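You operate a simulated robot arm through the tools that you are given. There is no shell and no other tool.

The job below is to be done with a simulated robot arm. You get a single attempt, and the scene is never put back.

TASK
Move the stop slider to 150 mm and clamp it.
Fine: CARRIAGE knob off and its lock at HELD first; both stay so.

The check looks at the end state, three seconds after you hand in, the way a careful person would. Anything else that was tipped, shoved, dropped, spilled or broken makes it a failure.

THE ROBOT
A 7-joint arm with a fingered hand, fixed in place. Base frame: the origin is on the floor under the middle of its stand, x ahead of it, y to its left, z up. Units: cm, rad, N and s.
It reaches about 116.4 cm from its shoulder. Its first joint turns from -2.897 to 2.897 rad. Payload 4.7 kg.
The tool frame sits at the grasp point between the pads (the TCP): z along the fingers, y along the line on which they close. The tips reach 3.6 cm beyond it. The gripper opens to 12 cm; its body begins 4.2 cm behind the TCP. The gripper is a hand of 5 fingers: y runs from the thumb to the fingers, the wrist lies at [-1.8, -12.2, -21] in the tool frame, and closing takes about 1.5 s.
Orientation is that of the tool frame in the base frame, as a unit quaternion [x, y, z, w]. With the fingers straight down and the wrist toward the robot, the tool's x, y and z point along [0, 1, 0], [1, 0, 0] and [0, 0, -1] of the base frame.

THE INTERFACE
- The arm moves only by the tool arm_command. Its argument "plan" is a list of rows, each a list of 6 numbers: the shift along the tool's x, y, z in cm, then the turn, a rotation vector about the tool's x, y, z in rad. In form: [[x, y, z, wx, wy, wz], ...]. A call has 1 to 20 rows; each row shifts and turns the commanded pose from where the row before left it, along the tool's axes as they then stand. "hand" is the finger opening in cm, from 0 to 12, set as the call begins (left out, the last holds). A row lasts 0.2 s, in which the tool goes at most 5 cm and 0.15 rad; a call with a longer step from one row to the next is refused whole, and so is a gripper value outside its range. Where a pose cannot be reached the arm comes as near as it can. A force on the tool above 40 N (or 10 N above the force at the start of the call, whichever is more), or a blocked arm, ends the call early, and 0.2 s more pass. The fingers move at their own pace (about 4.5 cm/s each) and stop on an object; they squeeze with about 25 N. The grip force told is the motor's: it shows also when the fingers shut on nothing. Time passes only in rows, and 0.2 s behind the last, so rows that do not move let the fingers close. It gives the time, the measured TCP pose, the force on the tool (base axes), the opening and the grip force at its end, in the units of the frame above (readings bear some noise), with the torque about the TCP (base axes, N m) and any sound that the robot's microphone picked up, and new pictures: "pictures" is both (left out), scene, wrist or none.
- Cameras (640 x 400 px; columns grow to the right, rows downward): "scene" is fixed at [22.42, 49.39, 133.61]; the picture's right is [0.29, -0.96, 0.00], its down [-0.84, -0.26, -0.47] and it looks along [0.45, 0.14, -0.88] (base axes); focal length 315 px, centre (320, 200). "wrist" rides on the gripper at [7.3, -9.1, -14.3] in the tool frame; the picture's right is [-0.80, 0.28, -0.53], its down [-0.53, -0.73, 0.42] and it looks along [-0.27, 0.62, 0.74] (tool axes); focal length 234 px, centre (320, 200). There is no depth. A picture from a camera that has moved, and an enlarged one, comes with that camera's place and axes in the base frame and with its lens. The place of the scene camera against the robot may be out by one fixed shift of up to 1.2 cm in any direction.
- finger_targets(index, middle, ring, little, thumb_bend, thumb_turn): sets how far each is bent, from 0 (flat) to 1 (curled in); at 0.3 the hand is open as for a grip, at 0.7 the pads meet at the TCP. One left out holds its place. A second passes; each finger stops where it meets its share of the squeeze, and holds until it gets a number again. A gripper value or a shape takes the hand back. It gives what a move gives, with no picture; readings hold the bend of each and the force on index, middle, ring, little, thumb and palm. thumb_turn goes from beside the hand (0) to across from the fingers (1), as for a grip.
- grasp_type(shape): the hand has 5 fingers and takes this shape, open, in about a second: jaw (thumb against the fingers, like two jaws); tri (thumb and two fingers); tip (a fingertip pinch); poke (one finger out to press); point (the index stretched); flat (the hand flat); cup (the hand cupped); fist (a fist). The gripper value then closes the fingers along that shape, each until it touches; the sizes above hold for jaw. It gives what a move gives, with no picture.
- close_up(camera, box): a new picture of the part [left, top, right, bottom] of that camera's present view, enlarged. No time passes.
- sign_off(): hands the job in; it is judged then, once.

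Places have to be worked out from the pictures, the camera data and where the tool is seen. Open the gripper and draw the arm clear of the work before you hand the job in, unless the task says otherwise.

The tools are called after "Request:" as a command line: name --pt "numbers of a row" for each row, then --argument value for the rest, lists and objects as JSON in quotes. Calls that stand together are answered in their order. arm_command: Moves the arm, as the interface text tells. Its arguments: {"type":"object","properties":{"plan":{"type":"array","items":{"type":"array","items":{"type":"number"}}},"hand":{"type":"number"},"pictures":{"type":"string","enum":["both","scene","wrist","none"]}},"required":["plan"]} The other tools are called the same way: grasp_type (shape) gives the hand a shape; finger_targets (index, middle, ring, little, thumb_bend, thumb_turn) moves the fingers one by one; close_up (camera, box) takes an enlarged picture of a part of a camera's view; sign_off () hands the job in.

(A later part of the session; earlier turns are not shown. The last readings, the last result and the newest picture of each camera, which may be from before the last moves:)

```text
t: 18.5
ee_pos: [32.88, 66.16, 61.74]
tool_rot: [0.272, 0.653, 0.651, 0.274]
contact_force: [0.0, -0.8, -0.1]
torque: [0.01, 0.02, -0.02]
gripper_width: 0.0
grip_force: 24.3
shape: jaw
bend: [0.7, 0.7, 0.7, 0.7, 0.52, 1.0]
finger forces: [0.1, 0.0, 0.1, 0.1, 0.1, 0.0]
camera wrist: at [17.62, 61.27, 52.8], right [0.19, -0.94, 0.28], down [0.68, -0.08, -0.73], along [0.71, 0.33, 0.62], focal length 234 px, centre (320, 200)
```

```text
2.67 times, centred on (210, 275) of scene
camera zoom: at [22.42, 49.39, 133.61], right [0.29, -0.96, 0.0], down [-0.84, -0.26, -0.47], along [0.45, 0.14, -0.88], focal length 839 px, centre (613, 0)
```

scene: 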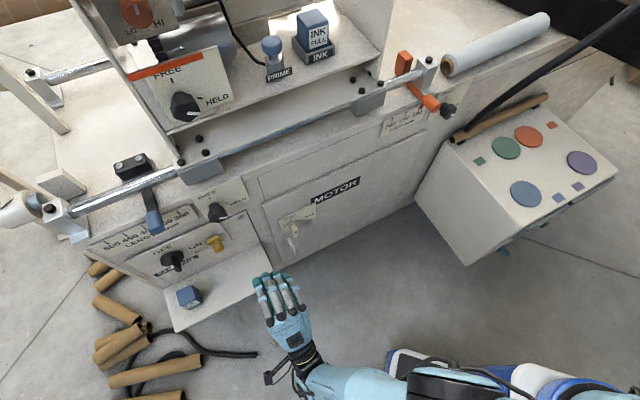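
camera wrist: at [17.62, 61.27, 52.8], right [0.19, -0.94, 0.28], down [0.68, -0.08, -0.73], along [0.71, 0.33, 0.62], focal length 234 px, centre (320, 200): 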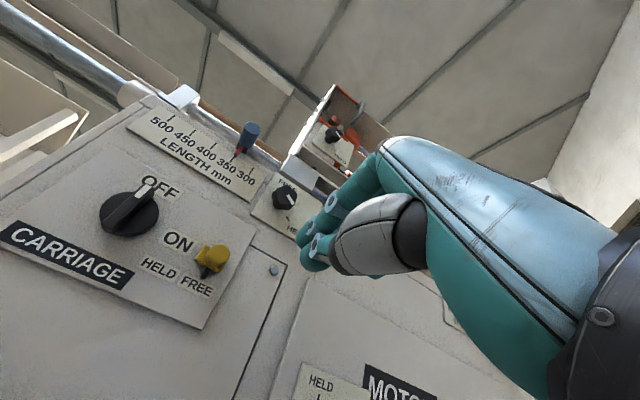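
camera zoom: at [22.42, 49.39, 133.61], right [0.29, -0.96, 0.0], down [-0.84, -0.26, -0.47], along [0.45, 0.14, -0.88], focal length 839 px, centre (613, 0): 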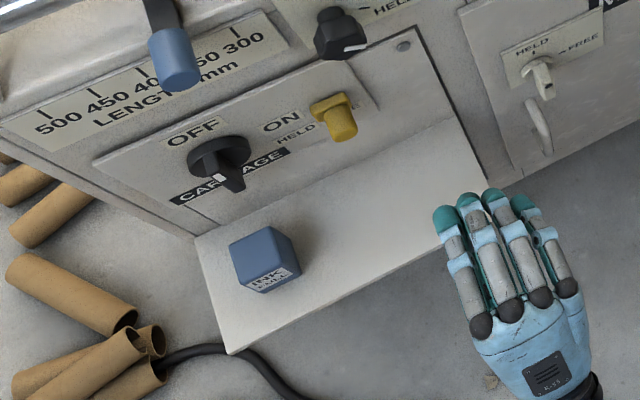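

CARRIAGE knob's mark clearly points at OFF. The yellow lock sits at about a=-30 along the face (pointer over FREE), HELD is ~4.3 cm left. I advance the closed fingers to the right of the peg, leaving a ~3 cm gap.

Request:
arm_command --pt "0 -0.2 3.1 0 0 0" --pt "0 -0.2 3.1 0 0 0" --pt "0 -0.2 3.1 0 0 0" --pt "0 0 3.1 0 0 0" --pictures "both"

Request:
close_up --camera "wrist" --box '[140, 150, 420, 360]'

Request:
close_up --camera "scene" --box '[140, 190, 300, 310]'

```text
t: 19.5
ee_pos: [41.72, 74.93, 61.19]
tool_rot: [0.272, 0.653, 0.652, 0.274]
contact_force: [-0.5, 0.2, 0.6]
torque: [0.01, -0.03, -0.01]
gripper_width: 0.0
grip_force: 24.9
shape: jaw
bend: [0.7, 0.7, 0.7, 0.7, 0.52, 1.0]
finger forces: [0.0, 0.0, 0.1, 0.0, 0.0, 0.1]
camera wrist: at [26.42, 70.1, 52.14], right [0.19, -0.94, 0.28], down [0.68, -0.08, -0.73], along [0.71, 0.33, 0.62], focal length 234 px, centre (320, 200)
```

scene: 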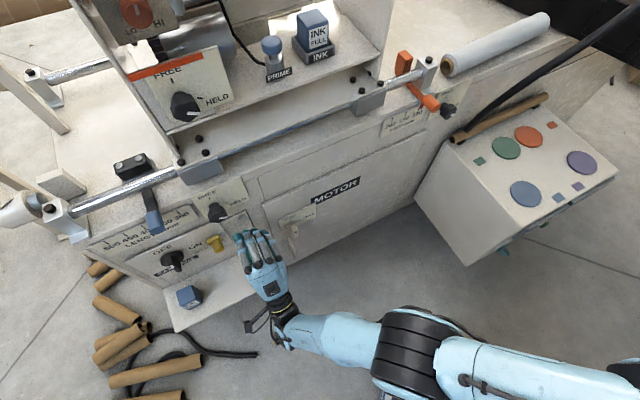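
wrist: 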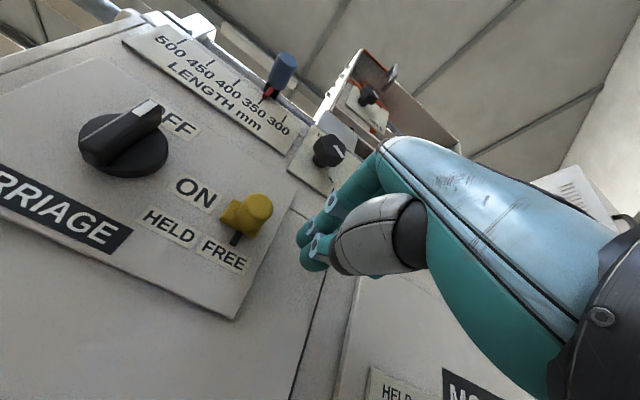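

```text
1.90 times, centred on (280, 255) of wrist
camera zoom: at [26.42, 70.1, 52.14], right [0.19, -0.94, 0.28], down [0.68, -0.08, -0.73], along [0.71, 0.33, 0.62], focal length 446 px, centre (396, 95)
```

zoom: 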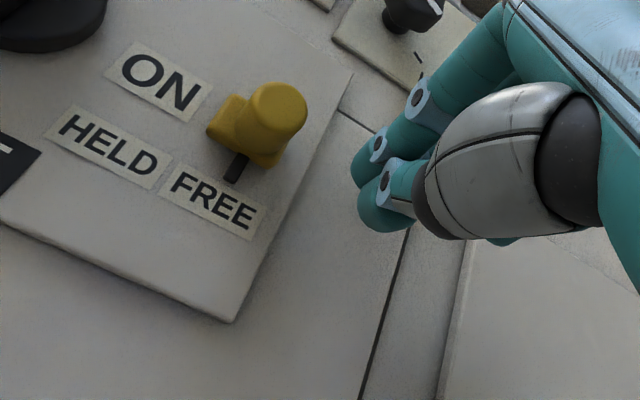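

```text
3.33 times, centred on (220, 250) of scene
camera zoom: at [22.42, 49.39, 133.61], right [0.29, -0.96, 0.0], down [-0.84, -0.26, -0.47], along [0.45, 0.14, -0.88], focal length 1049 px, centre (653, 33)
```

zoom: 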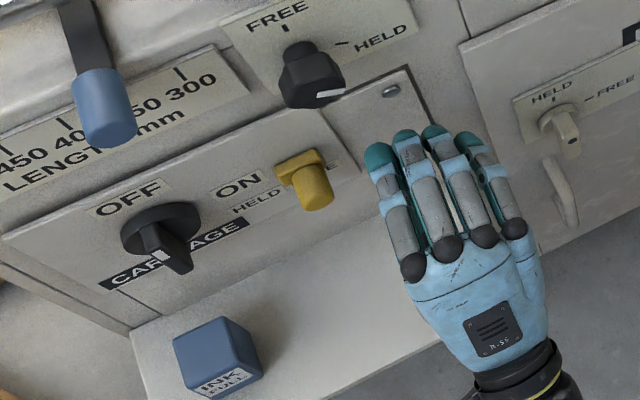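

The index tip is ~0.8 cm higher than the peg centre, so I lower slightly, then slide left in small steps until touching and moving the peg.

Request:
arm_command --pt "0 -0.7 0 0 0 0" --pt "1.0 0 0 0 0 0" --pt "1.0 0 0 0 0 0" --pt "0.7 0 0 0 0 0" --pt "0.5 0 0 0 0 0" --pt "0.5 0 0 0 0 0" --pt "0.5 0 0 0 0 0" --pictures "both"

Request:
close_up --camera "wrist" --box '[140, 150, 420, 360]'

Request:
close_up --camera "scene" --box '[140, 190, 300, 310]'

```text
t: 21.1
ee_pos: [38.53, 77.96, 60.49]
tool_rot: [0.273, 0.653, 0.651, 0.274]
contact_force: [0.0, -0.6, -0.1]
torque: [-0.01, 0.01, -0.05]
gripper_width: 0.0
grip_force: 25.0
shape: jaw
bend: [0.7, 0.7, 0.7, 0.7, 0.52, 1.0]
finger forces: [0.1, 0.0, 0.0, 0.0, 0.1, 0.0]
camera wrist: at [23.37, 72.98, 51.38], right [0.19, -0.94, 0.28], down [0.68, -0.08, -0.73], along [0.71, 0.33, 0.62], focal length 234 px, centre (320, 200)
```

scene: 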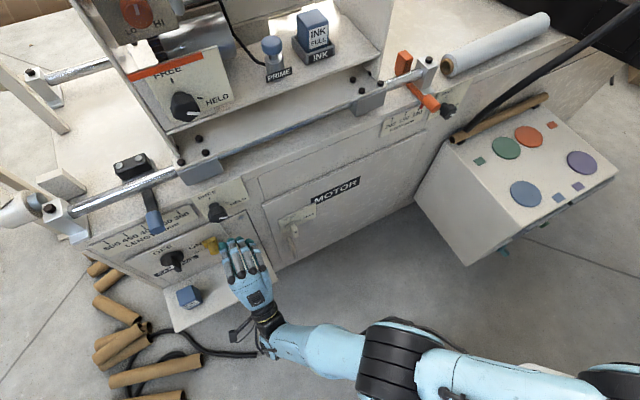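
wrist: 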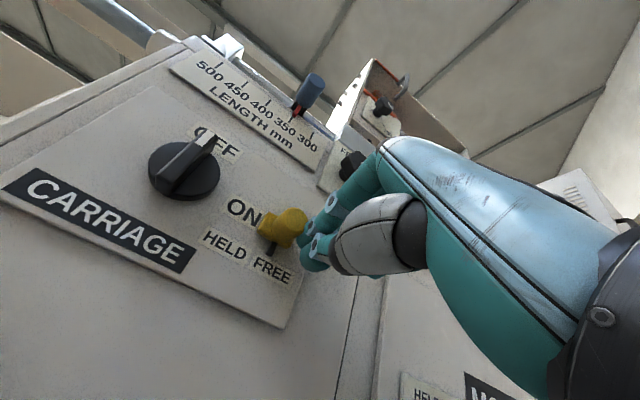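

```text
1.90 times, centred on (280, 255) of wrist
camera zoom: at [23.37, 72.98, 51.38], right [0.19, -0.94, 0.28], down [0.68, -0.08, -0.73], along [0.71, 0.33, 0.62], focal length 446 px, centre (396, 95)
```

zoom: 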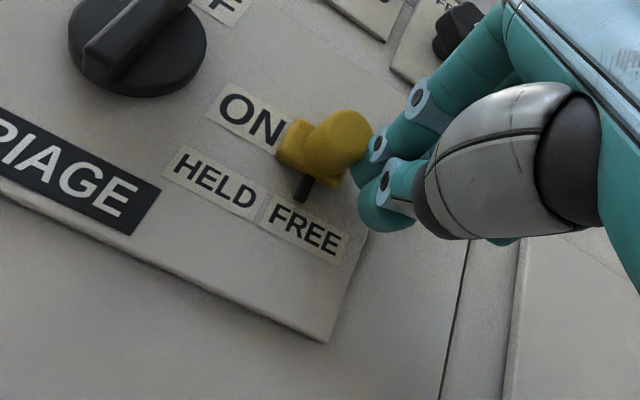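

```text
3.33 times, centred on (220, 250) of scene
camera zoom: at [22.42, 49.39, 133.61], right [0.29, -0.96, 0.0], down [-0.84, -0.26, -0.47], along [0.45, 0.14, -0.88], focal length 1049 px, centre (653, 33)
```

zoom: 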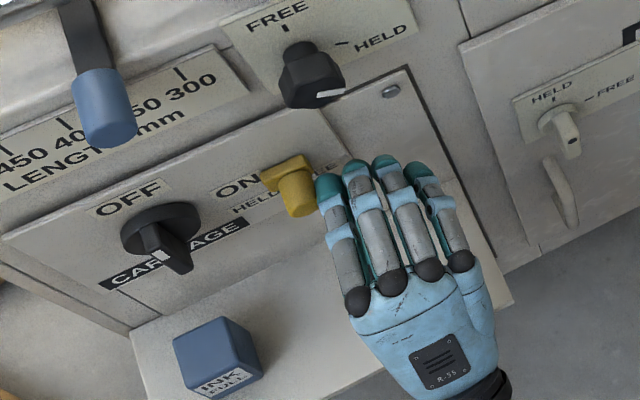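

The lock slides left with almost no force. I continue 2.5 cm more.

Request:
arm_command --pt "0.5 0 0 0 0 0" --pt "0.5 0 0 0 0 0" --pt "0.5 0 0 0 0 0" --pt "0.5 0 0 0 0 0" --pt "0.5 0 0 0 0 0" --pictures "both"

Request:
close_up --camera "wrist" --box '[140, 150, 420, 360]'

Request:
close_up --camera "scene" --box '[140, 190, 300, 310]'

```text
t: 22.3
ee_pos: [36.92, 79.61, 60.35]
tool_rot: [0.272, 0.653, 0.651, 0.274]
contact_force: [0.9, -0.8, -1.0]
torque: [0.0, 0.03, -0.01]
gripper_width: 0.0
grip_force: 25.0
shape: jaw
bend: [0.7, 0.7, 0.7, 0.7, 0.52, 1.0]
finger forces: [0.1, 0.0, 0.0, 0.0, 0.0, 0.0]
camera wrist: at [21.66, 74.74, 51.35], right [0.19, -0.94, 0.28], down [0.68, -0.09, -0.73], along [0.71, 0.33, 0.62], focal length 234 px, centre (320, 200)
```

scene: 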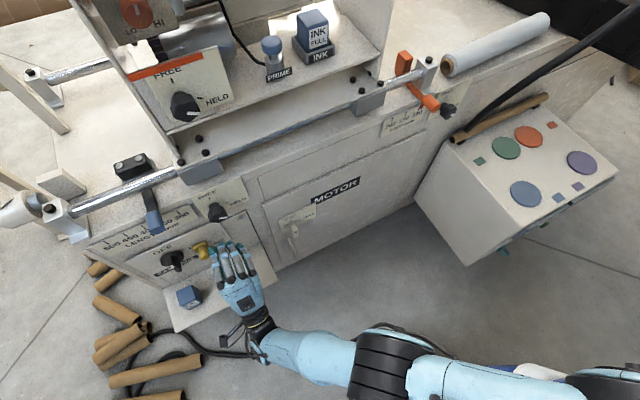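
wrist: 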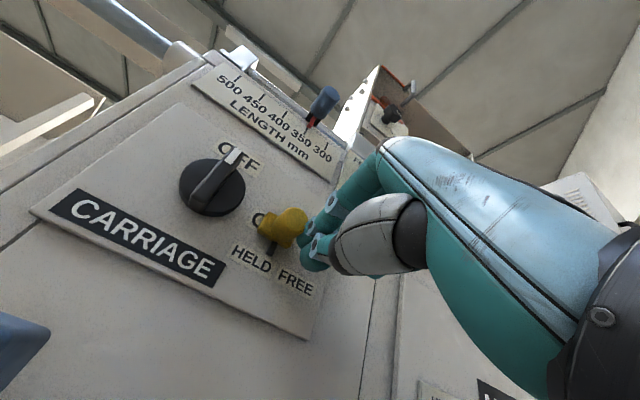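

```text
1.90 times, centred on (280, 255) of wrist
camera zoom: at [21.66, 74.74, 51.35], right [0.19, -0.94, 0.28], down [0.68, -0.09, -0.73], along [0.71, 0.33, 0.62], focal length 446 px, centre (396, 95)
```

zoom: 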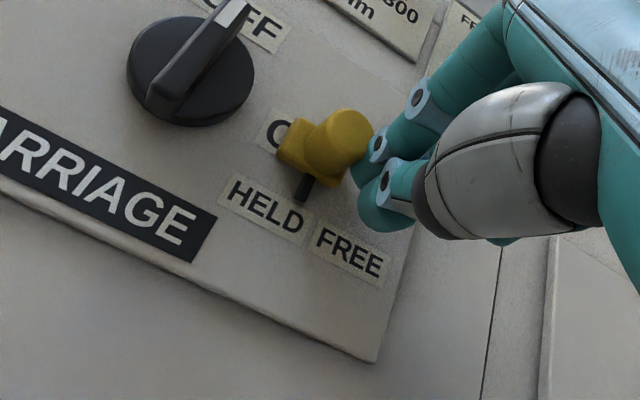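

```text
3.33 times, centred on (220, 250) of scene
camera zoom: at [22.42, 49.39, 133.61], right [0.29, -0.96, 0.0], down [-0.84, -0.26, -0.47], along [0.45, 0.14, -0.88], focal length 1049 px, centre (653, 33)
```

zoom: 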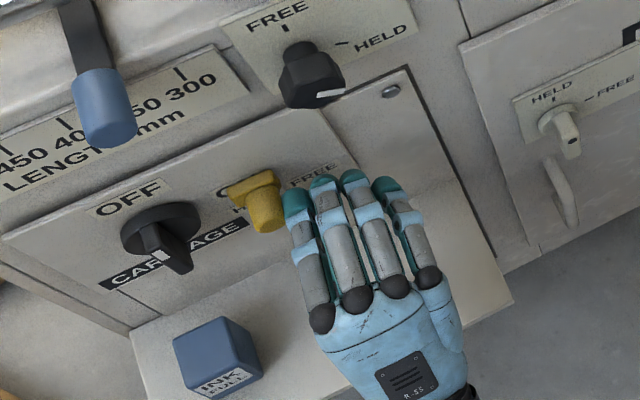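

The lock's pointer is at the right edge of HELD, about 1 cm short. I push further in smaller steps until it stops.

Request:
arm_command --pt "0.4 0 0 0 0 0" --pt "0.4 0 0 0 0 0" --pt "0.3 0 0 0 0 0" --pictures "both"

Request:
close_up --camera "wrist" --box '[140, 150, 420, 360]'

Request:
close_up --camera "scene" --box '[140, 190, 300, 310]'

```text
t: 23.1
ee_pos: [36.1, 80.42, 60.35]
tool_rot: [0.272, 0.654, 0.65, 0.275]
contact_force: [1.1, -4.4, 0.0]
torque: [0.03, 0.04, -0.04]
gripper_width: 0.0
grip_force: 25.2
shape: jaw
bend: [0.7, 0.7, 0.7, 0.7, 0.52, 1.0]
finger forces: [0.0, 0.0, 0.0, 0.0, 0.0, 0.1]
camera wrist: at [20.9, 75.52, 51.35], right [0.19, -0.94, 0.28], down [0.68, -0.09, -0.73], along [0.71, 0.33, 0.62], focal length 234 px, centre (320, 200)
```

scene: 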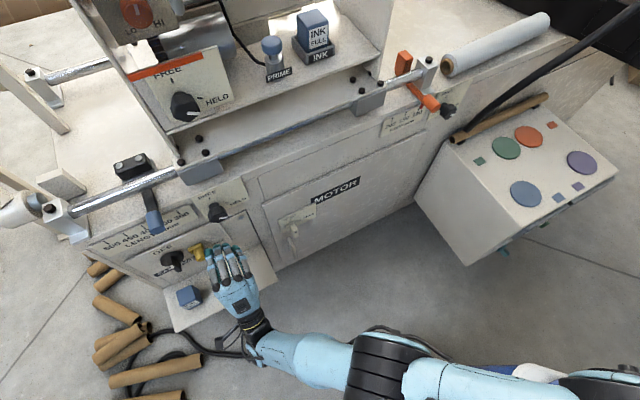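
wrist: 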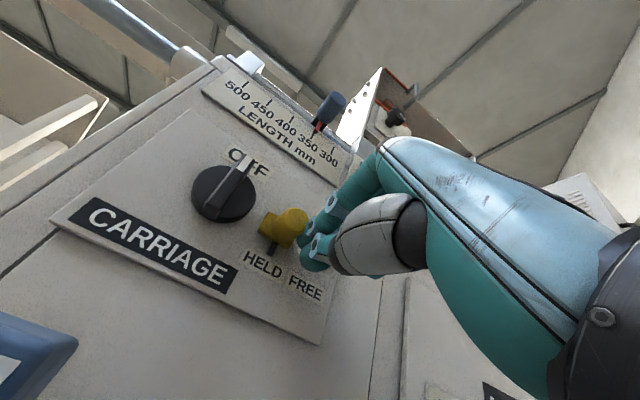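

```text
1.90 times, centred on (280, 255) of wrist
camera zoom: at [20.9, 75.52, 51.35], right [0.19, -0.94, 0.28], down [0.68, -0.09, -0.73], along [0.71, 0.33, 0.62], focal length 446 px, centre (396, 95)
```

zoom: 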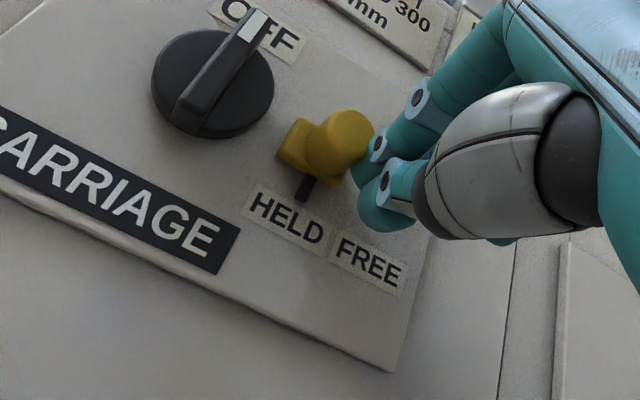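

```text
3.33 times, centred on (220, 250) of scene
camera zoom: at [22.42, 49.39, 133.61], right [0.29, -0.96, 0.0], down [-0.84, -0.26, -0.47], along [0.45, 0.14, -0.88], focal length 1049 px, centre (653, 33)
```

zoom: 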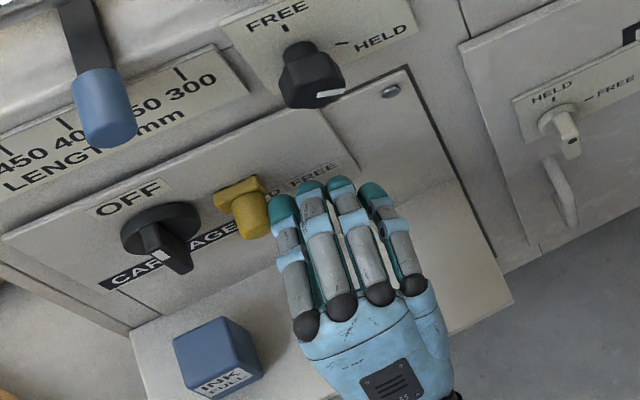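

The pointer is now over HELD and a small reaction (~4 N) appears. I push another 0.4 cm to confirm it's at its stop.

Request:
arm_command --pt "0.3 0 0 0 0 0" --pt "0.2 0 0 0 0 0" --pictures "both"

Request:
close_up --camera "wrist" --box '[140, 150, 420, 360]'

```text
t: 23.7
ee_pos: [36.01, 80.64, 60.39]
tool_rot: [0.274, 0.653, 0.65, 0.276]
contact_force: [13.1, -31.2, 2.4]
torque: [0.41, 0.12, -0.28]
gripper_width: 0.0
grip_force: 24.6
shape: jaw
bend: [0.7, 0.7, 0.7, 0.7, 0.52, 1.0]
finger forces: [50.1, 0.0, 0.1, 0.1, 0.0, 0.1]
camera wrist: at [20.71, 75.8, 51.27], right [0.18, -0.94, 0.28], down [0.68, -0.09, -0.73], along [0.71, 0.33, 0.62], focal length 234 px, centre (320, 200)
```

scene: 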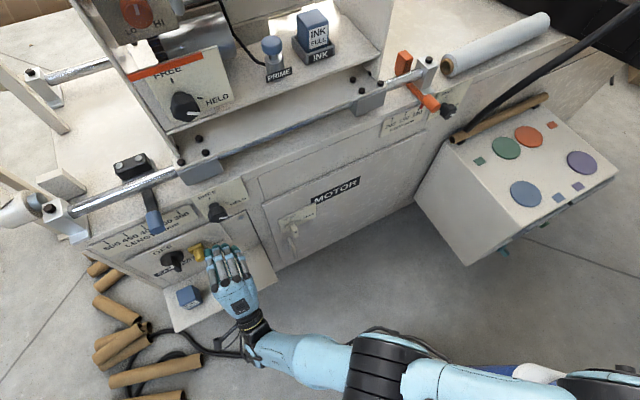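
wrist: 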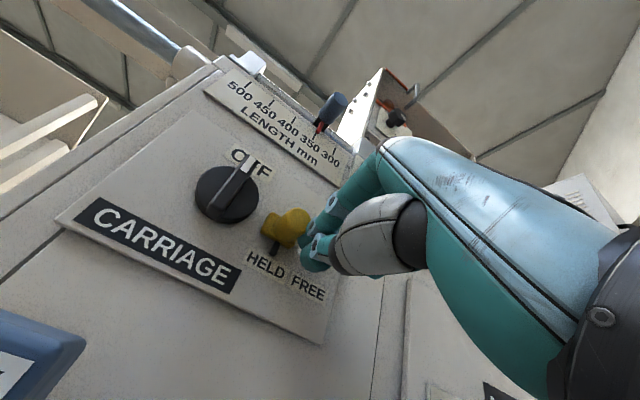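

```text
1.90 times, centred on (280, 255) of wrist
camera zoom: at [20.71, 75.8, 51.27], right [0.18, -0.94, 0.28], down [0.68, -0.09, -0.73], along [0.71, 0.33, 0.62], focal length 446 px, centre (396, 95)
```

zoom: 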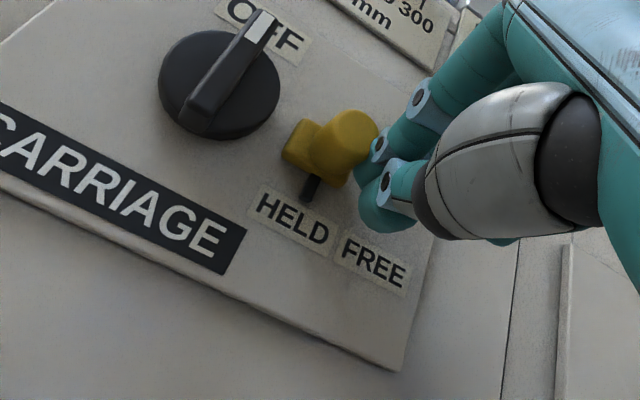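

Solid stop at 34 N: the lock is at HELD. I ease off to the right, then back straight out.

Request:
arm_command --pt "-0.8 0 0 0 0 0" --pt "-1.2 0 0 0 0 0" --pt "0 0 -3 0 0 0" --pt "0 0 -4 0 0 0" --pt "0 0 -4 0 0 0" --pt "0 0 -4 0 0 0" --pictures "both"

Request:
close_up --camera "wrist" --box '[140, 150, 420, 360]'

Request:
close_up --camera "scene" --box '[350, 30, 490, 140]'

```text
t: 25.1
ee_pos: [26.48, 68.8, 60.59]
tool_rot: [0.273, 0.653, 0.651, 0.274]
contact_force: [1.0, -0.6, 0.3]
torque: [-0.05, 0.03, 0.03]
gripper_width: 0.0
grip_force: 24.8
shape: jaw
bend: [0.7, 0.7, 0.7, 0.7, 0.53, 1.0]
finger forces: [0.0, 0.0, 0.0, 0.1, 0.0, 0.0]
camera wrist: at [11.25, 63.91, 51.4], right [0.19, -0.94, 0.28], down [0.68, -0.08, -0.73], along [0.71, 0.33, 0.62], focal length 234 px, centre (320, 200)
```

scene: 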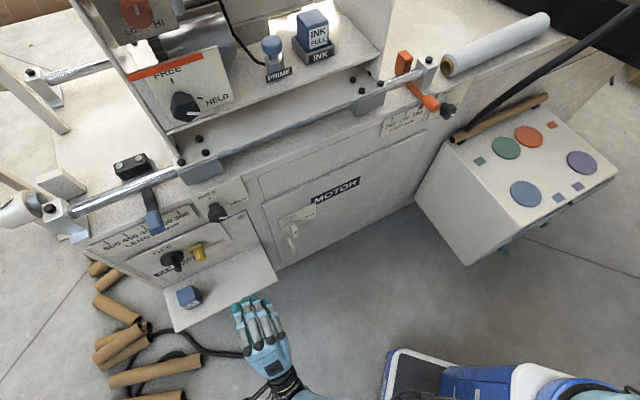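
wrist: 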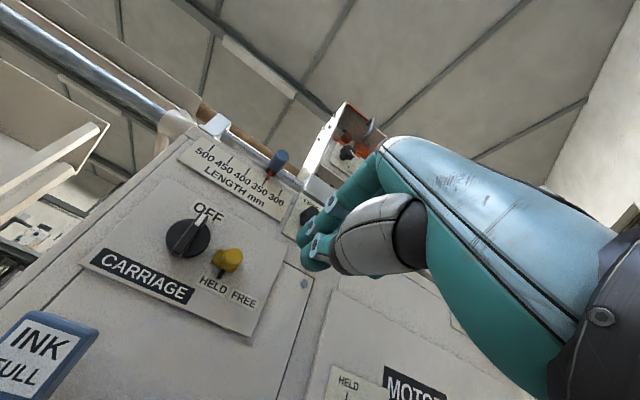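

```text
1.90 times, centred on (280, 255) of wrist
camera zoom: at [11.25, 63.91, 51.4], right [0.19, -0.94, 0.28], down [0.68, -0.08, -0.73], along [0.71, 0.33, 0.62], focal length 446 px, centre (396, 95)
```

zoom: 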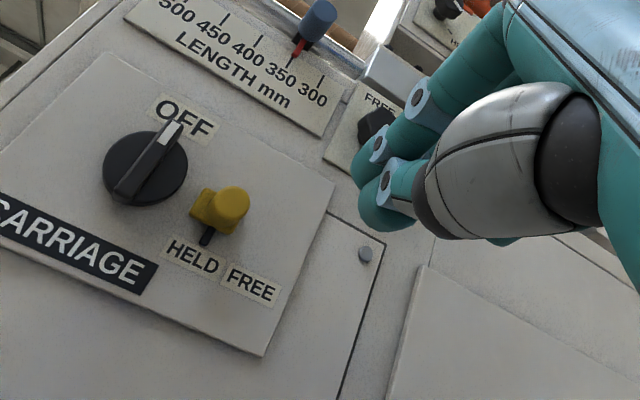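

```text
3.64 times, centred on (420, 85) of scene
camera zoom: at [22.42, 49.39, 133.61], right [0.29, -0.96, 0.0], down [-0.84, -0.26, -0.47], along [0.45, 0.14, -0.88], focal length 1144 px, centre (-44, 618)
```

zoom: 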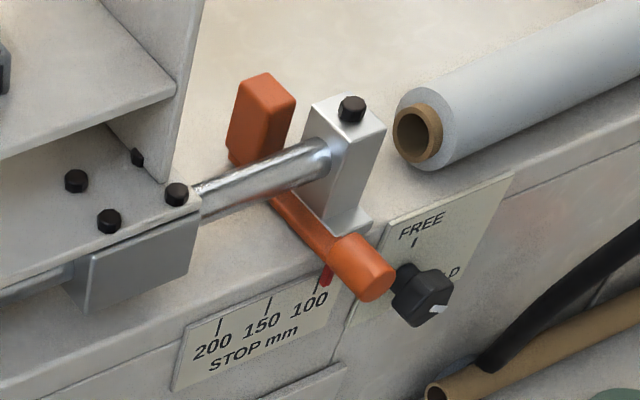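

Knob OFF and lock HELD are confirmed. Now I travel right, along the face at 20 cm distance, to look at the stop clamp knob and slider handle.

Request:
arm_command --pt "-4.5 0.9 0 0 0 0" --pt "-4.5 0.9 0 0 0 0" --pt "-4.5 0.9 0 0 0 0" --pt "-4.5 0.9 0 0 0 0" --pt "-4.5 0.9 0 0 0 0" --pt "-4.5 0.9 0 0 0 0" --pt "-4.5 0.9 0 0 0 0" --pt "-4.5 0.9 0 0 0 0" --pt "-4.5 0.9 0 0 0 0" --pt "-4.5 0.9 0 0 0 0" --pt "-4.5 0.9 0 0 0 0" --pt "-4.5 0.9 0 0 0 0" --pt "-4.5 0.9 0 0 0 0" --pt "-4.5 0.9 0 0 0 0" --pt "-4.5 0.9 0 0 0 0" --pictures "both"

Request:
close_up --camera "wrist" --box '[140, 120, 420, 330]'

```text
t: 28.3
ee_pos: [55.27, 46.37, 83.8]
tool_rot: [0.283, 0.65, 0.646, 0.282]
contact_force: [0.0, -0.5, 0.0]
torque: [0.01, 0.01, 0.01]
gripper_width: 0.0
grip_force: 24.8
shape: jaw
bend: [0.7, 0.7, 0.7, 0.7, 0.53, 1.0]
finger forces: [0.1, 0.0, 0.0, 0.0, 0.0, 0.1]
out of reach, approached as far as the arm can: row 3, 4, 5, 6, 7, 8, 9, 10, 11, 12, 13, 14, 15
camera wrist: at [39.85, 41.91, 74.82], right [0.16, -0.94, 0.28], down [0.67, -0.1, -0.73], along [0.72, 0.31, 0.62], focal length 234 px, centre (320, 200)
```

scene: 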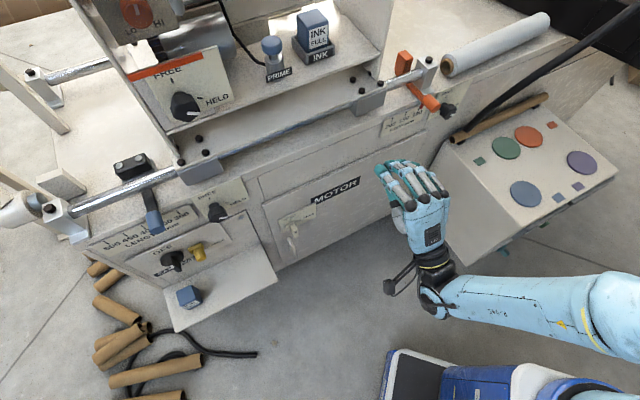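
wrist: 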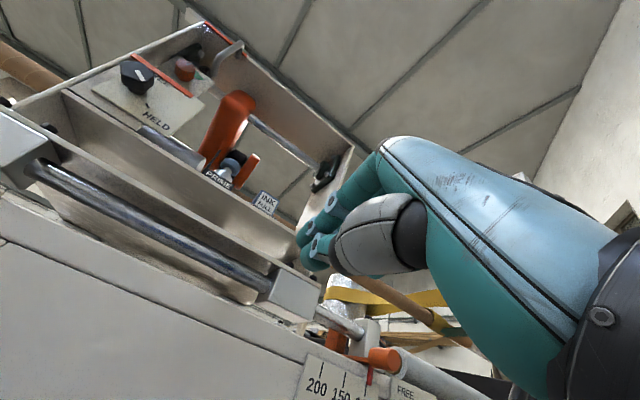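

```text
1.90 times, centred on (280, 225) of wrist
camera zoom: at [39.85, 41.91, 74.82], right [0.16, -0.94, 0.28], down [0.67, -0.1, -0.73], along [0.72, 0.31, 0.62], focal length 446 px, centre (396, 152)
```

zoom: 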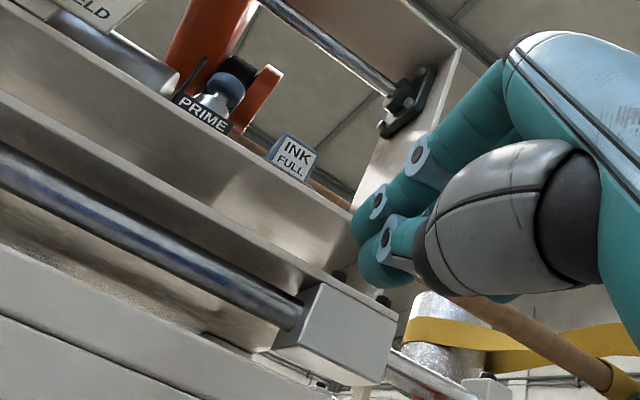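

The arm ran into a wrist limit in this roll, stopping short near (55, 46, 84). Rolling the hand clockwise (fingers toward the right side) should relieve it; I roll +0.56 rad and check where it settles.

Request:
arm_command --pt "0 0 -0.5 0 0 0.14" --pt "0 0 -0.5 0 0 0.14" --pt "0 0 -0.5 0 0 0.14" --pt "0 0 -0.5 0 0 0.14" --pictures "both"

```text
t: 29.3
ee_pos: [46.81, 51.44, 95.11]
tool_rot: [0.417, 0.581, 0.682, 0.152]
contact_force: [0.2, -0.5, 0.8]
torque: [0.02, -0.03, 0.01]
gripper_width: 0.0
grip_force: 25.0
shape: jaw
bend: [0.7, 0.7, 0.7, 0.7, 0.53, 1.0]
finger forces: [0.1, 0.1, 0.0, 0.0, 0.0, 0.0]
out of reach, approached as far as the arm can: row 1, 2, 3, 4
camera wrist: at [29.31, 49.54, 89.93], right [0.17, -0.98, -0.05], down [0.44, 0.12, -0.89], along [0.88, 0.13, 0.45], focal length 234 px, centre (320, 200)
```

scene: 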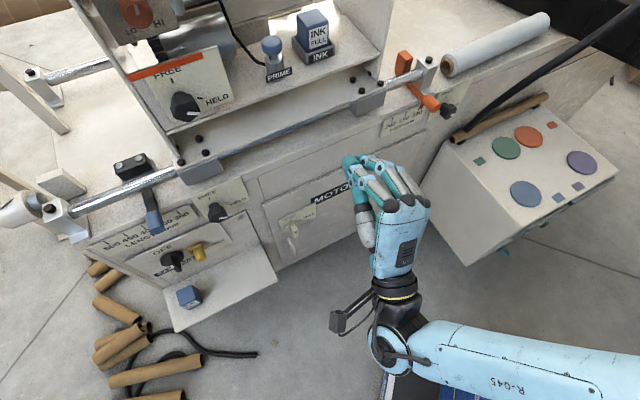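
wrist: 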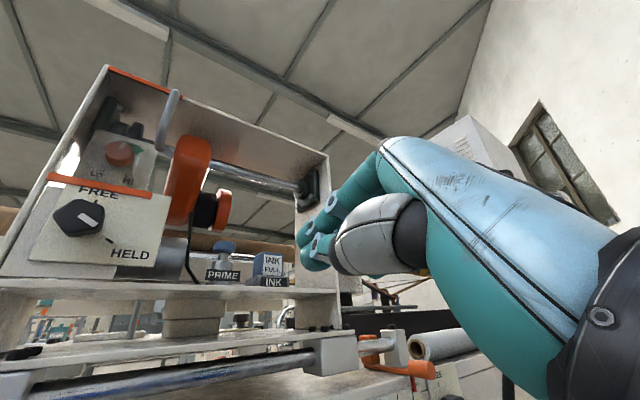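

The arm is pinned against a joint limit with palm-up orientation. I send a zero row to see whether the commanded pose still differs from the measured one.

Request:
arm_command --pt "0 0 0 0 0 0" --pictures "none"

```text
t: 29.7
ee_pos: [46.81, 51.57, 95.13]
tool_rot: [0.416, 0.582, 0.683, 0.151]
contact_force: [-1.1, -0.1, 0.5]
torque: [0.01, 0.02, 0.0]
gripper_width: 0.0
grip_force: 25.3
shape: jaw
bend: [0.7, 0.7, 0.7, 0.7, 0.53, 1.0]
finger forces: [0.0, 0.0, 0.1, 0.1, 0.1, 0.0]
```

The commanded pose matches the measured one again. I tilt the fingers downward to leave the joint limit and return to a comfortable arm configuration.

Request:
arm_command --pt "0 0 -0.5 0.14 0 0" --pt "0 0 -0.5 0.14 0 0" --pt "0 0 -0.5 0.14 0 0" --pt "0 0 -0.5 0.14 0 0" --pt "0 0 0 0.14 0 0" --pictures "scene"

```text
t: 30.9
ee_pos: [45.53, 50.11, 95.37]
tool_rot: [0.435, 0.78, 0.45, -0.009]
contact_force: [0.5, -0.8, -0.5]
torque: [0.0, -0.04, -0.02]
gripper_width: 0.01
grip_force: 25.4
shape: jaw
bend: [0.7, 0.7, 0.7, 0.7, 0.53, 1.0]
finger forces: [0.0, 0.1, 0.0, 0.0, 0.0, 0.0]
```

scene: 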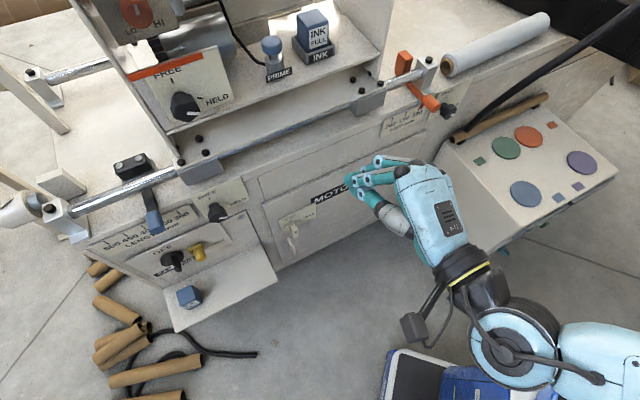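

Now I roll the hand so fingers point into the face with the thumb on the left and fingers on the right (wrist level), rotating in place well clear of the machine.

Request:
arm_command --pt "0 0 0 -0.0593 0.0427 0.1092" --pt "0 0 0 -0.0593 0.0427 0.1092" --pt "0 0 0 -0.0593 0.0427 0.1092" --pt "0 0 0 -0.0593 0.0427 0.1092" --pt "0 0 0 -0.0593 0.0427 0.1092" --pt "0 0 0 -0.0593 0.0427 0.1092" --pt "0 0 0 -0.0593 0.0427 0.1092" --pt "0 0 0 -0.0593 0.0427 0.1092" --pt "0 0 0 -0.0593 0.0427 0.1092" --pt "0 0 0 -0.0593 0.0427 0.1092" --pictures "both"

```text
t: 33.1
ee_pos: [43.46, 44.94, 123.95]
tool_rot: [0.661, 0.276, 0.646, -0.263]
contact_force: [0.0, -0.7, 0.4]
torque: [-0.01, -0.01, 0.0]
gripper_width: 0.01
grip_force: 25.3
shape: jaw
bend: [0.7, 0.7, 0.7, 0.7, 0.53, 1.0]
finger forces: [0.0, 0.0, 0.1, 0.0, 0.0, 0.1]
out of reach, approached as far as the arm can: row 4, 5, 6, 7, 8, 9, 10
camera wrist: at [27.06, 41.61, 131.52], right [-0.18, -0.59, -0.79], down [-0.22, 0.8, -0.55], along [0.96, 0.07, -0.28], focal length 234 px, centre (320, 200)
```

scene: 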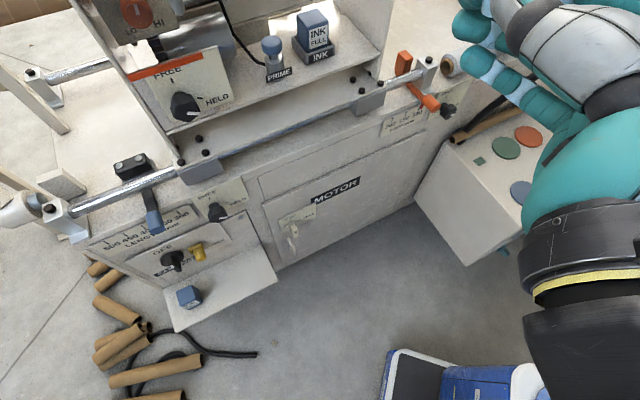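
wrist: 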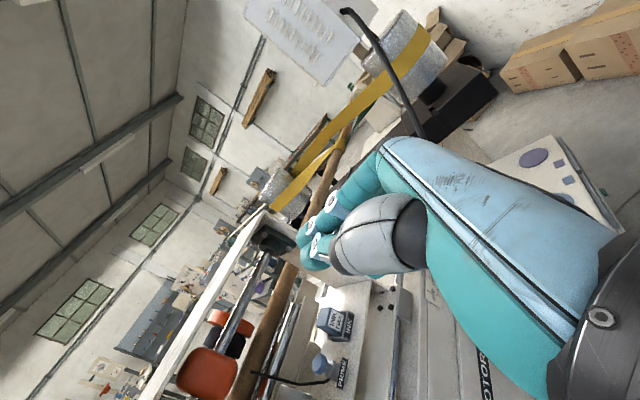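

The orientation was reached (thumb left, fingers right, pointing into the face) but the arm lifted to z=124 because the wrist was too close to the base. I move out, right and down toward the stop area in this orientation.

Request:
arm_command --pt "-2.0 3.5 1.4 0 0 0" --pt "-2.0 3.5 1.4 0 0 0" --pt "-3.0 3.0 1.4 0 0 0" --pt "-3.0 3.0 1.4 0 0 0" --pt "-3.0 3.0 1.4 0 0 0" --pictures "both"

```text
t: 34.3
ee_pos: [59.83, 35.3, 121.62]
tool_rot: [0.659, 0.274, 0.647, -0.269]
contact_force: [0.0, 0.9, 0.6]
torque: [0.02, -0.03, 0.0]
gripper_width: 0.02
grip_force: 25.1
shape: jaw
bend: [0.7, 0.7, 0.7, 0.7, 0.53, 1.0]
finger forces: [0.0, 0.0, 0.1, 0.0, 0.0, 0.0]
out of reach, approached as far as the arm can: row 1, 2, 3, 4, 5
camera wrist: at [43.4, 31.73, 129.14], right [-0.18, -0.58, -0.79], down [-0.23, 0.81, -0.54], along [0.96, 0.08, -0.28], focal length 234 px, centre (320, 200)
```

scene: 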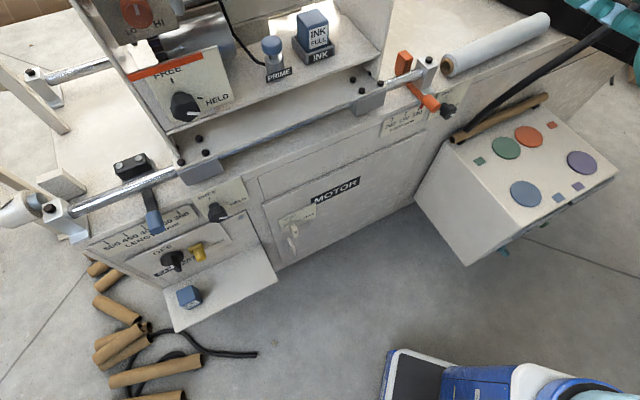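
wrist: 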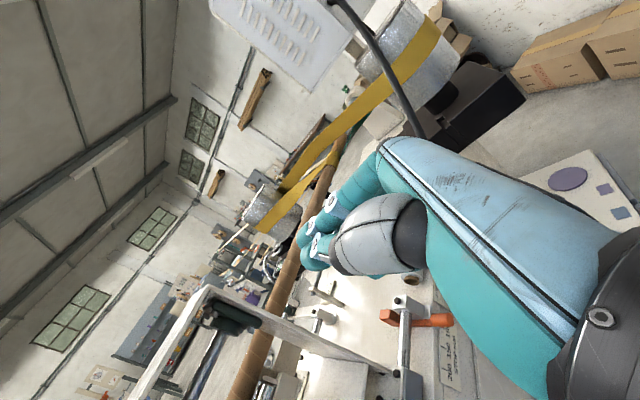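

The arm still can't come down in this level orientation (wrist pitch limit), so a downward-slanted approach will suit the stop knob better. I zoom in on the stop knob shape before choosing the grip.

Request:
close_up --camera "scene" --box '[420, 80, 470, 130]'

Request:
close_up --camera "scene" --box '[370, 40, 470, 140]'

Request:
close_up --camera "scene" --box '[190, 180, 250, 230]'

Request:
close_up --camera "wrist" --box '[340, 260, 480, 400]'

```text
8.00 times, centred on (445, 105) of scene
camera zoom: at [22.42, 49.39, 133.61], right [0.29, -0.96, 0.0], down [-0.84, -0.26, -0.47], along [0.45, 0.14, -0.88], focal length 2518 px, centre (-680, 960)
```

zoom: 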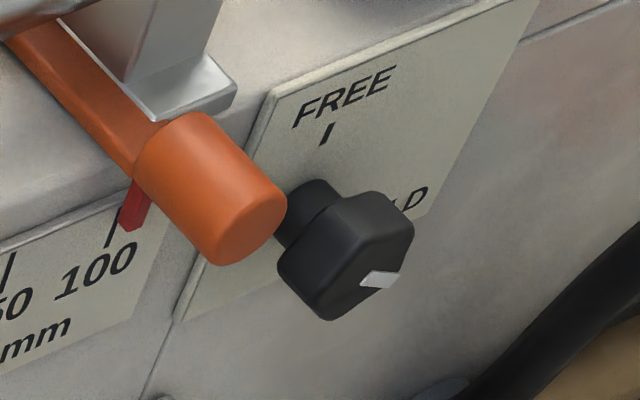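

```text
4.00 times, centred on (420, 90) of scene
camera zoom: at [22.42, 49.39, 133.61], right [0.29, -0.96, 0.0], down [-0.84, -0.26, -0.47], along [0.45, 0.14, -0.88], focal length 1259 px, centre (-80, 640)
```

zoom: 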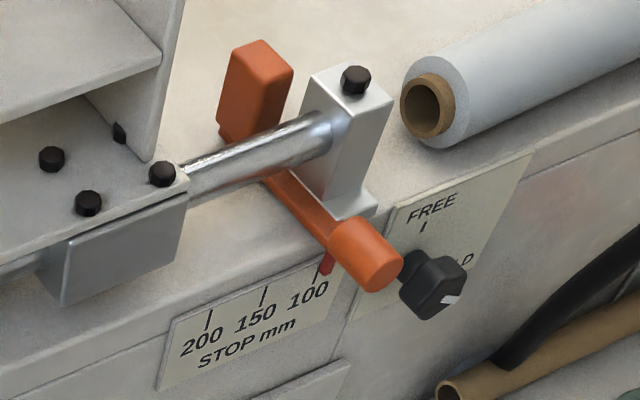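

```text
8.00 times, centred on (220, 205) of scene
camera zoom: at [22.42, 49.39, 133.61], right [0.29, -0.96, 0.0], down [-0.84, -0.26, -0.47], along [0.45, 0.14, -0.88], focal length 2518 px, centre (1120, 160)
```

zoom: 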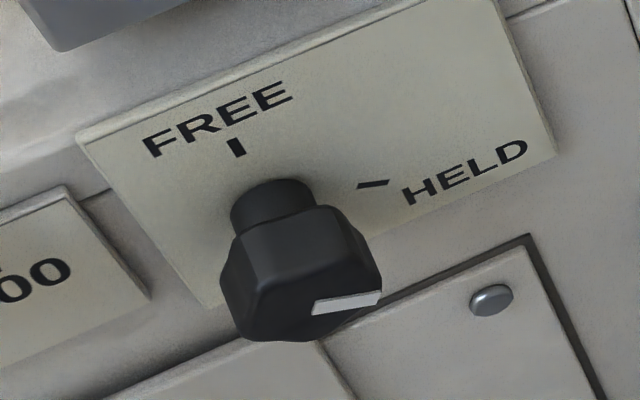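

```text
2.86 times, centred on (410, 330) of wrist
camera zoom: at [43.4, 31.73, 129.14], right [-0.18, -0.58, -0.79], down [-0.23, 0.81, -0.54], along [0.96, 0.08, -0.28], focal length 669 px, centre (63, -171)
```

zoom: 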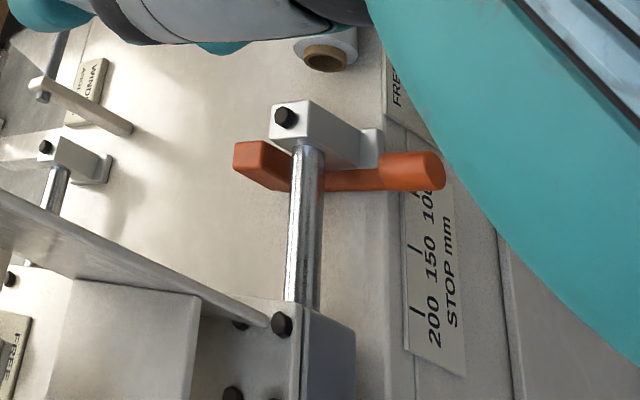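

The stop knob is a six-sided knob, white mark at HELD (right), with the slider's handle up-left of it. Palm-over orientation (fingers' side down, wrist above) suits the arm, so I roll another 90° clockwise here, high above everything.

Request:
arm_command --pt "0 0 0 0 0 0.14" --pt "0 0 0 0 0 0.14" --pt "0 0 0 0 0 0.14" --pt "0 0 0 0 0 0.14" --pt "0 0 0 0 0 0.14" --pt "0 0 0 0 0 0.14" --pictures "scene"

```text
t: 35.7
ee_pos: [61.77, 32.65, 125.67]
tool_rot: [0.708, -0.018, 0.484, -0.514]
contact_force: [-0.5, 0.4, 0.6]
torque: [0.03, -0.01, 0.0]
gripper_width: 0.0
grip_force: 25.5
shape: jaw
bend: [0.7, 0.7, 0.7, 0.7, 0.53, 1.0]
finger forces: [0.1, 0.0, 0.0, 0.0, 0.1, 0.0]
out of reach, approached as far as the arm can: row 1, 2, 3, 4, 5, 6
```

scene: 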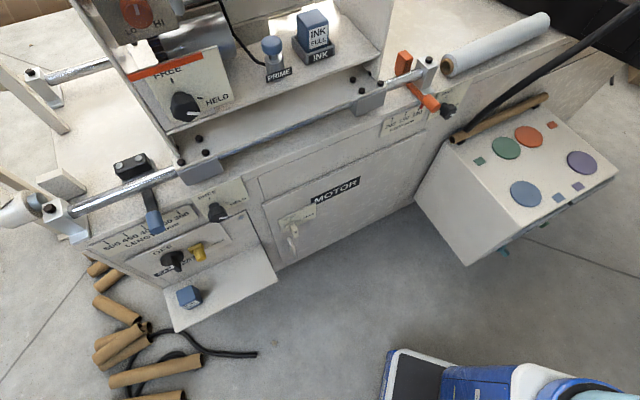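

The arm is still pinned at some joint limit in this family of poses. I unwind toward the starting orientation (fingers down, wrist toward the robot) at this safe height, to get back to a good configuration.

Request:
arm_command --pt "0 0 0 -0.0032 -0.1141 -0.0841" --pt "0 0 0 -0.0032 -0.1141 -0.0841" --pt "0 0 0 -0.0032 -0.1141 -0.0841" --pt "0 0 0 -0.0032 -0.1141 -0.0841" --pt "0 0 0 -0.0032 -0.1141 -0.0841" --pt "0 0 0 -0.0032 -0.1141 -0.0841" --pt "0 0 0 -0.0032 -0.1141 -0.0841" --pt "0 0 0 -0.0032 -0.1141 -0.0841" --pictures "both"

```text
t: 37.5
ee_pos: [61.85, 32.64, 125.61]
tool_rot: [0.818, 0.425, 0.268, -0.279]
contact_force: [-0.9, -0.9, 0.2]
torque: [-0.02, 0.01, 0.02]
gripper_width: 0.01
grip_force: 25.1
shape: jaw
bend: [0.7, 0.7, 0.7, 0.7, 0.53, 1.0]
finger forces: [0.1, 0.0, 0.1, 0.0, 0.0, 0.0]
camera wrist: at [54.83, 31.26, 142.82], right [-0.27, -0.93, -0.24], down [-0.8, 0.35, -0.49], along [0.54, 0.06, -0.84], focal length 234 px, centre (320, 200)
```

scene: 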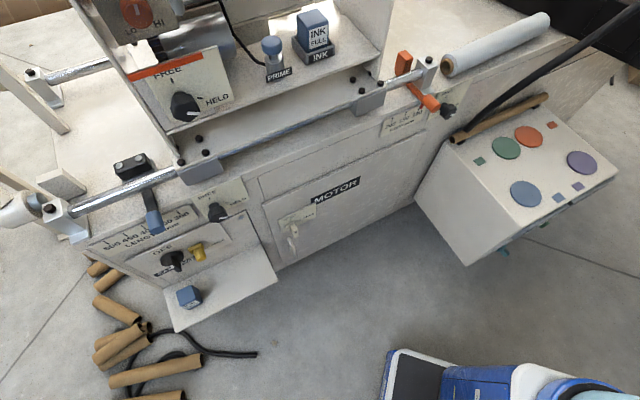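
wrist: 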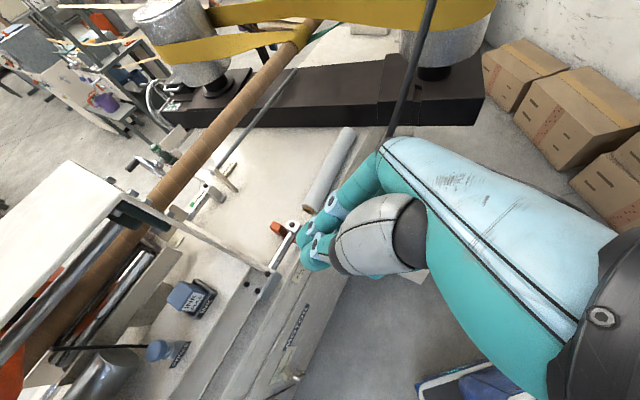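

Now the arm is unconstrained again, and this slanted pose (thumb left, fingers right, pointing 45° down into the face) is close to what I need. I square it up and descend to a point about 18 cm in front of the stop area.

Request:
arm_command --pt "0 0 0 -0.117 0.016 0.0097" --pt "0 0 0 -0.117 0.016 0.0097" --pt "0 0 0 -0.117 0.016 0.0097" --pt "-2.69 1.17 3.25 0 0 0" --pt "-2.69 1.17 3.25 0 0 0" --pt "-2.69 1.17 3.25 0 0 0" --pt "-2.69 1.17 3.25 0 0 0" --pictures "both"

```text
t: 39.1
ee_pos: [66.27, 30.56, 108.94]
tool_rot: [0.854, 0.353, 0.354, -0.146]
contact_force: [0.1, -0.7, 0.8]
torque: [0.01, 0.02, 0.0]
gripper_width: 0.01
grip_force: 24.9
shape: jaw
bend: [0.7, 0.7, 0.7, 0.7, 0.53, 1.0]
finger forces: [0.0, 0.0, 0.1, 0.0, 0.1, 0.0]
camera wrist: at [56.25, 33.54, 124.29], right [-0.47, -0.86, -0.2], down [-0.57, 0.47, -0.68], along [0.67, -0.21, -0.71], focal length 234 px, centre (320, 200)
```

scene: 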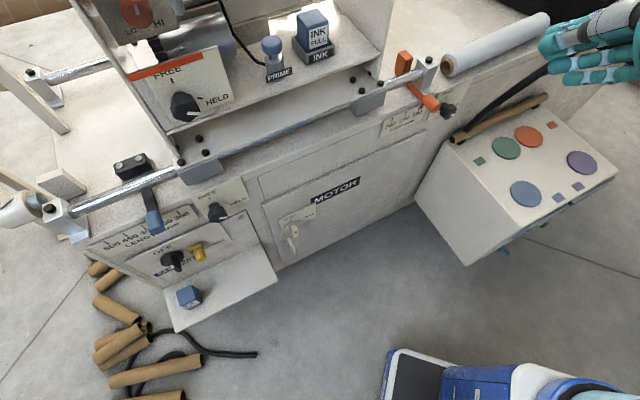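
wrist: 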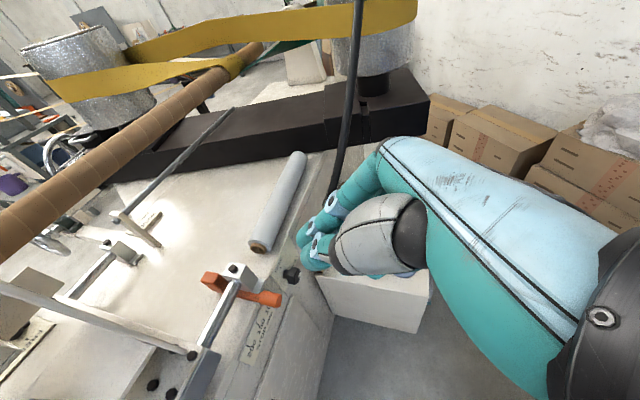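

Good clear view of the stop area, no limit reported. I zoom in to locate the clamp knob and handle precisely.

Request:
close_up --camera "wrist" --box '[180, 230, 340, 350]'

Request:
close_up --camera "wrist" --box '[100, 140, 440, 400]'

```text
3.33 times, centred on (260, 290) of wrist
camera zoom: at [56.25, 33.54, 124.29], right [-0.47, -0.86, -0.2], down [-0.57, 0.47, -0.68], along [0.67, -0.21, -0.71], focal length 781 px, centre (520, -100)
```

zoom: 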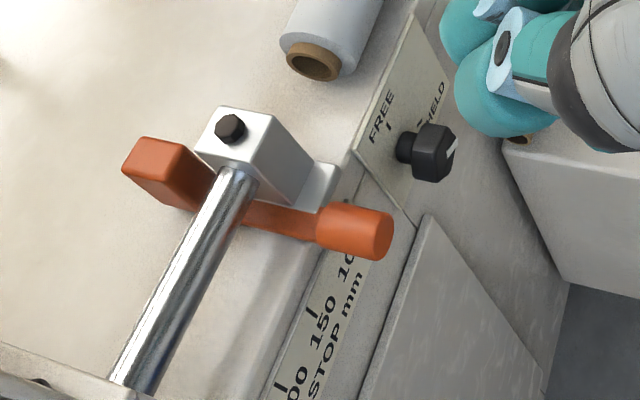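

```text
1.54 times, centred on (270, 270) of wrist
camera zoom: at [56.25, 33.54, 124.29], right [-0.47, -0.86, -0.2], down [-0.57, 0.47, -0.68], along [0.67, -0.21, -0.71], focal length 360 px, centre (397, 92)
```

zoom: 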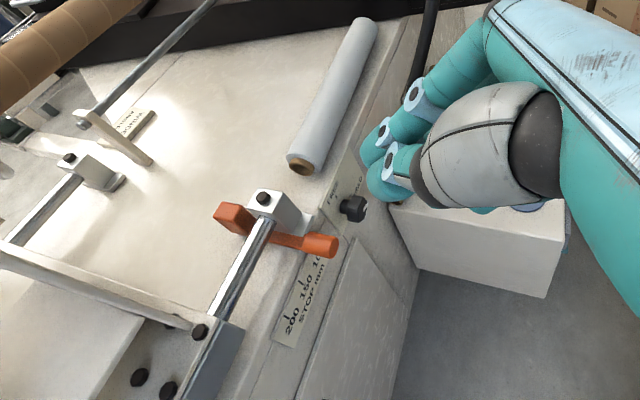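

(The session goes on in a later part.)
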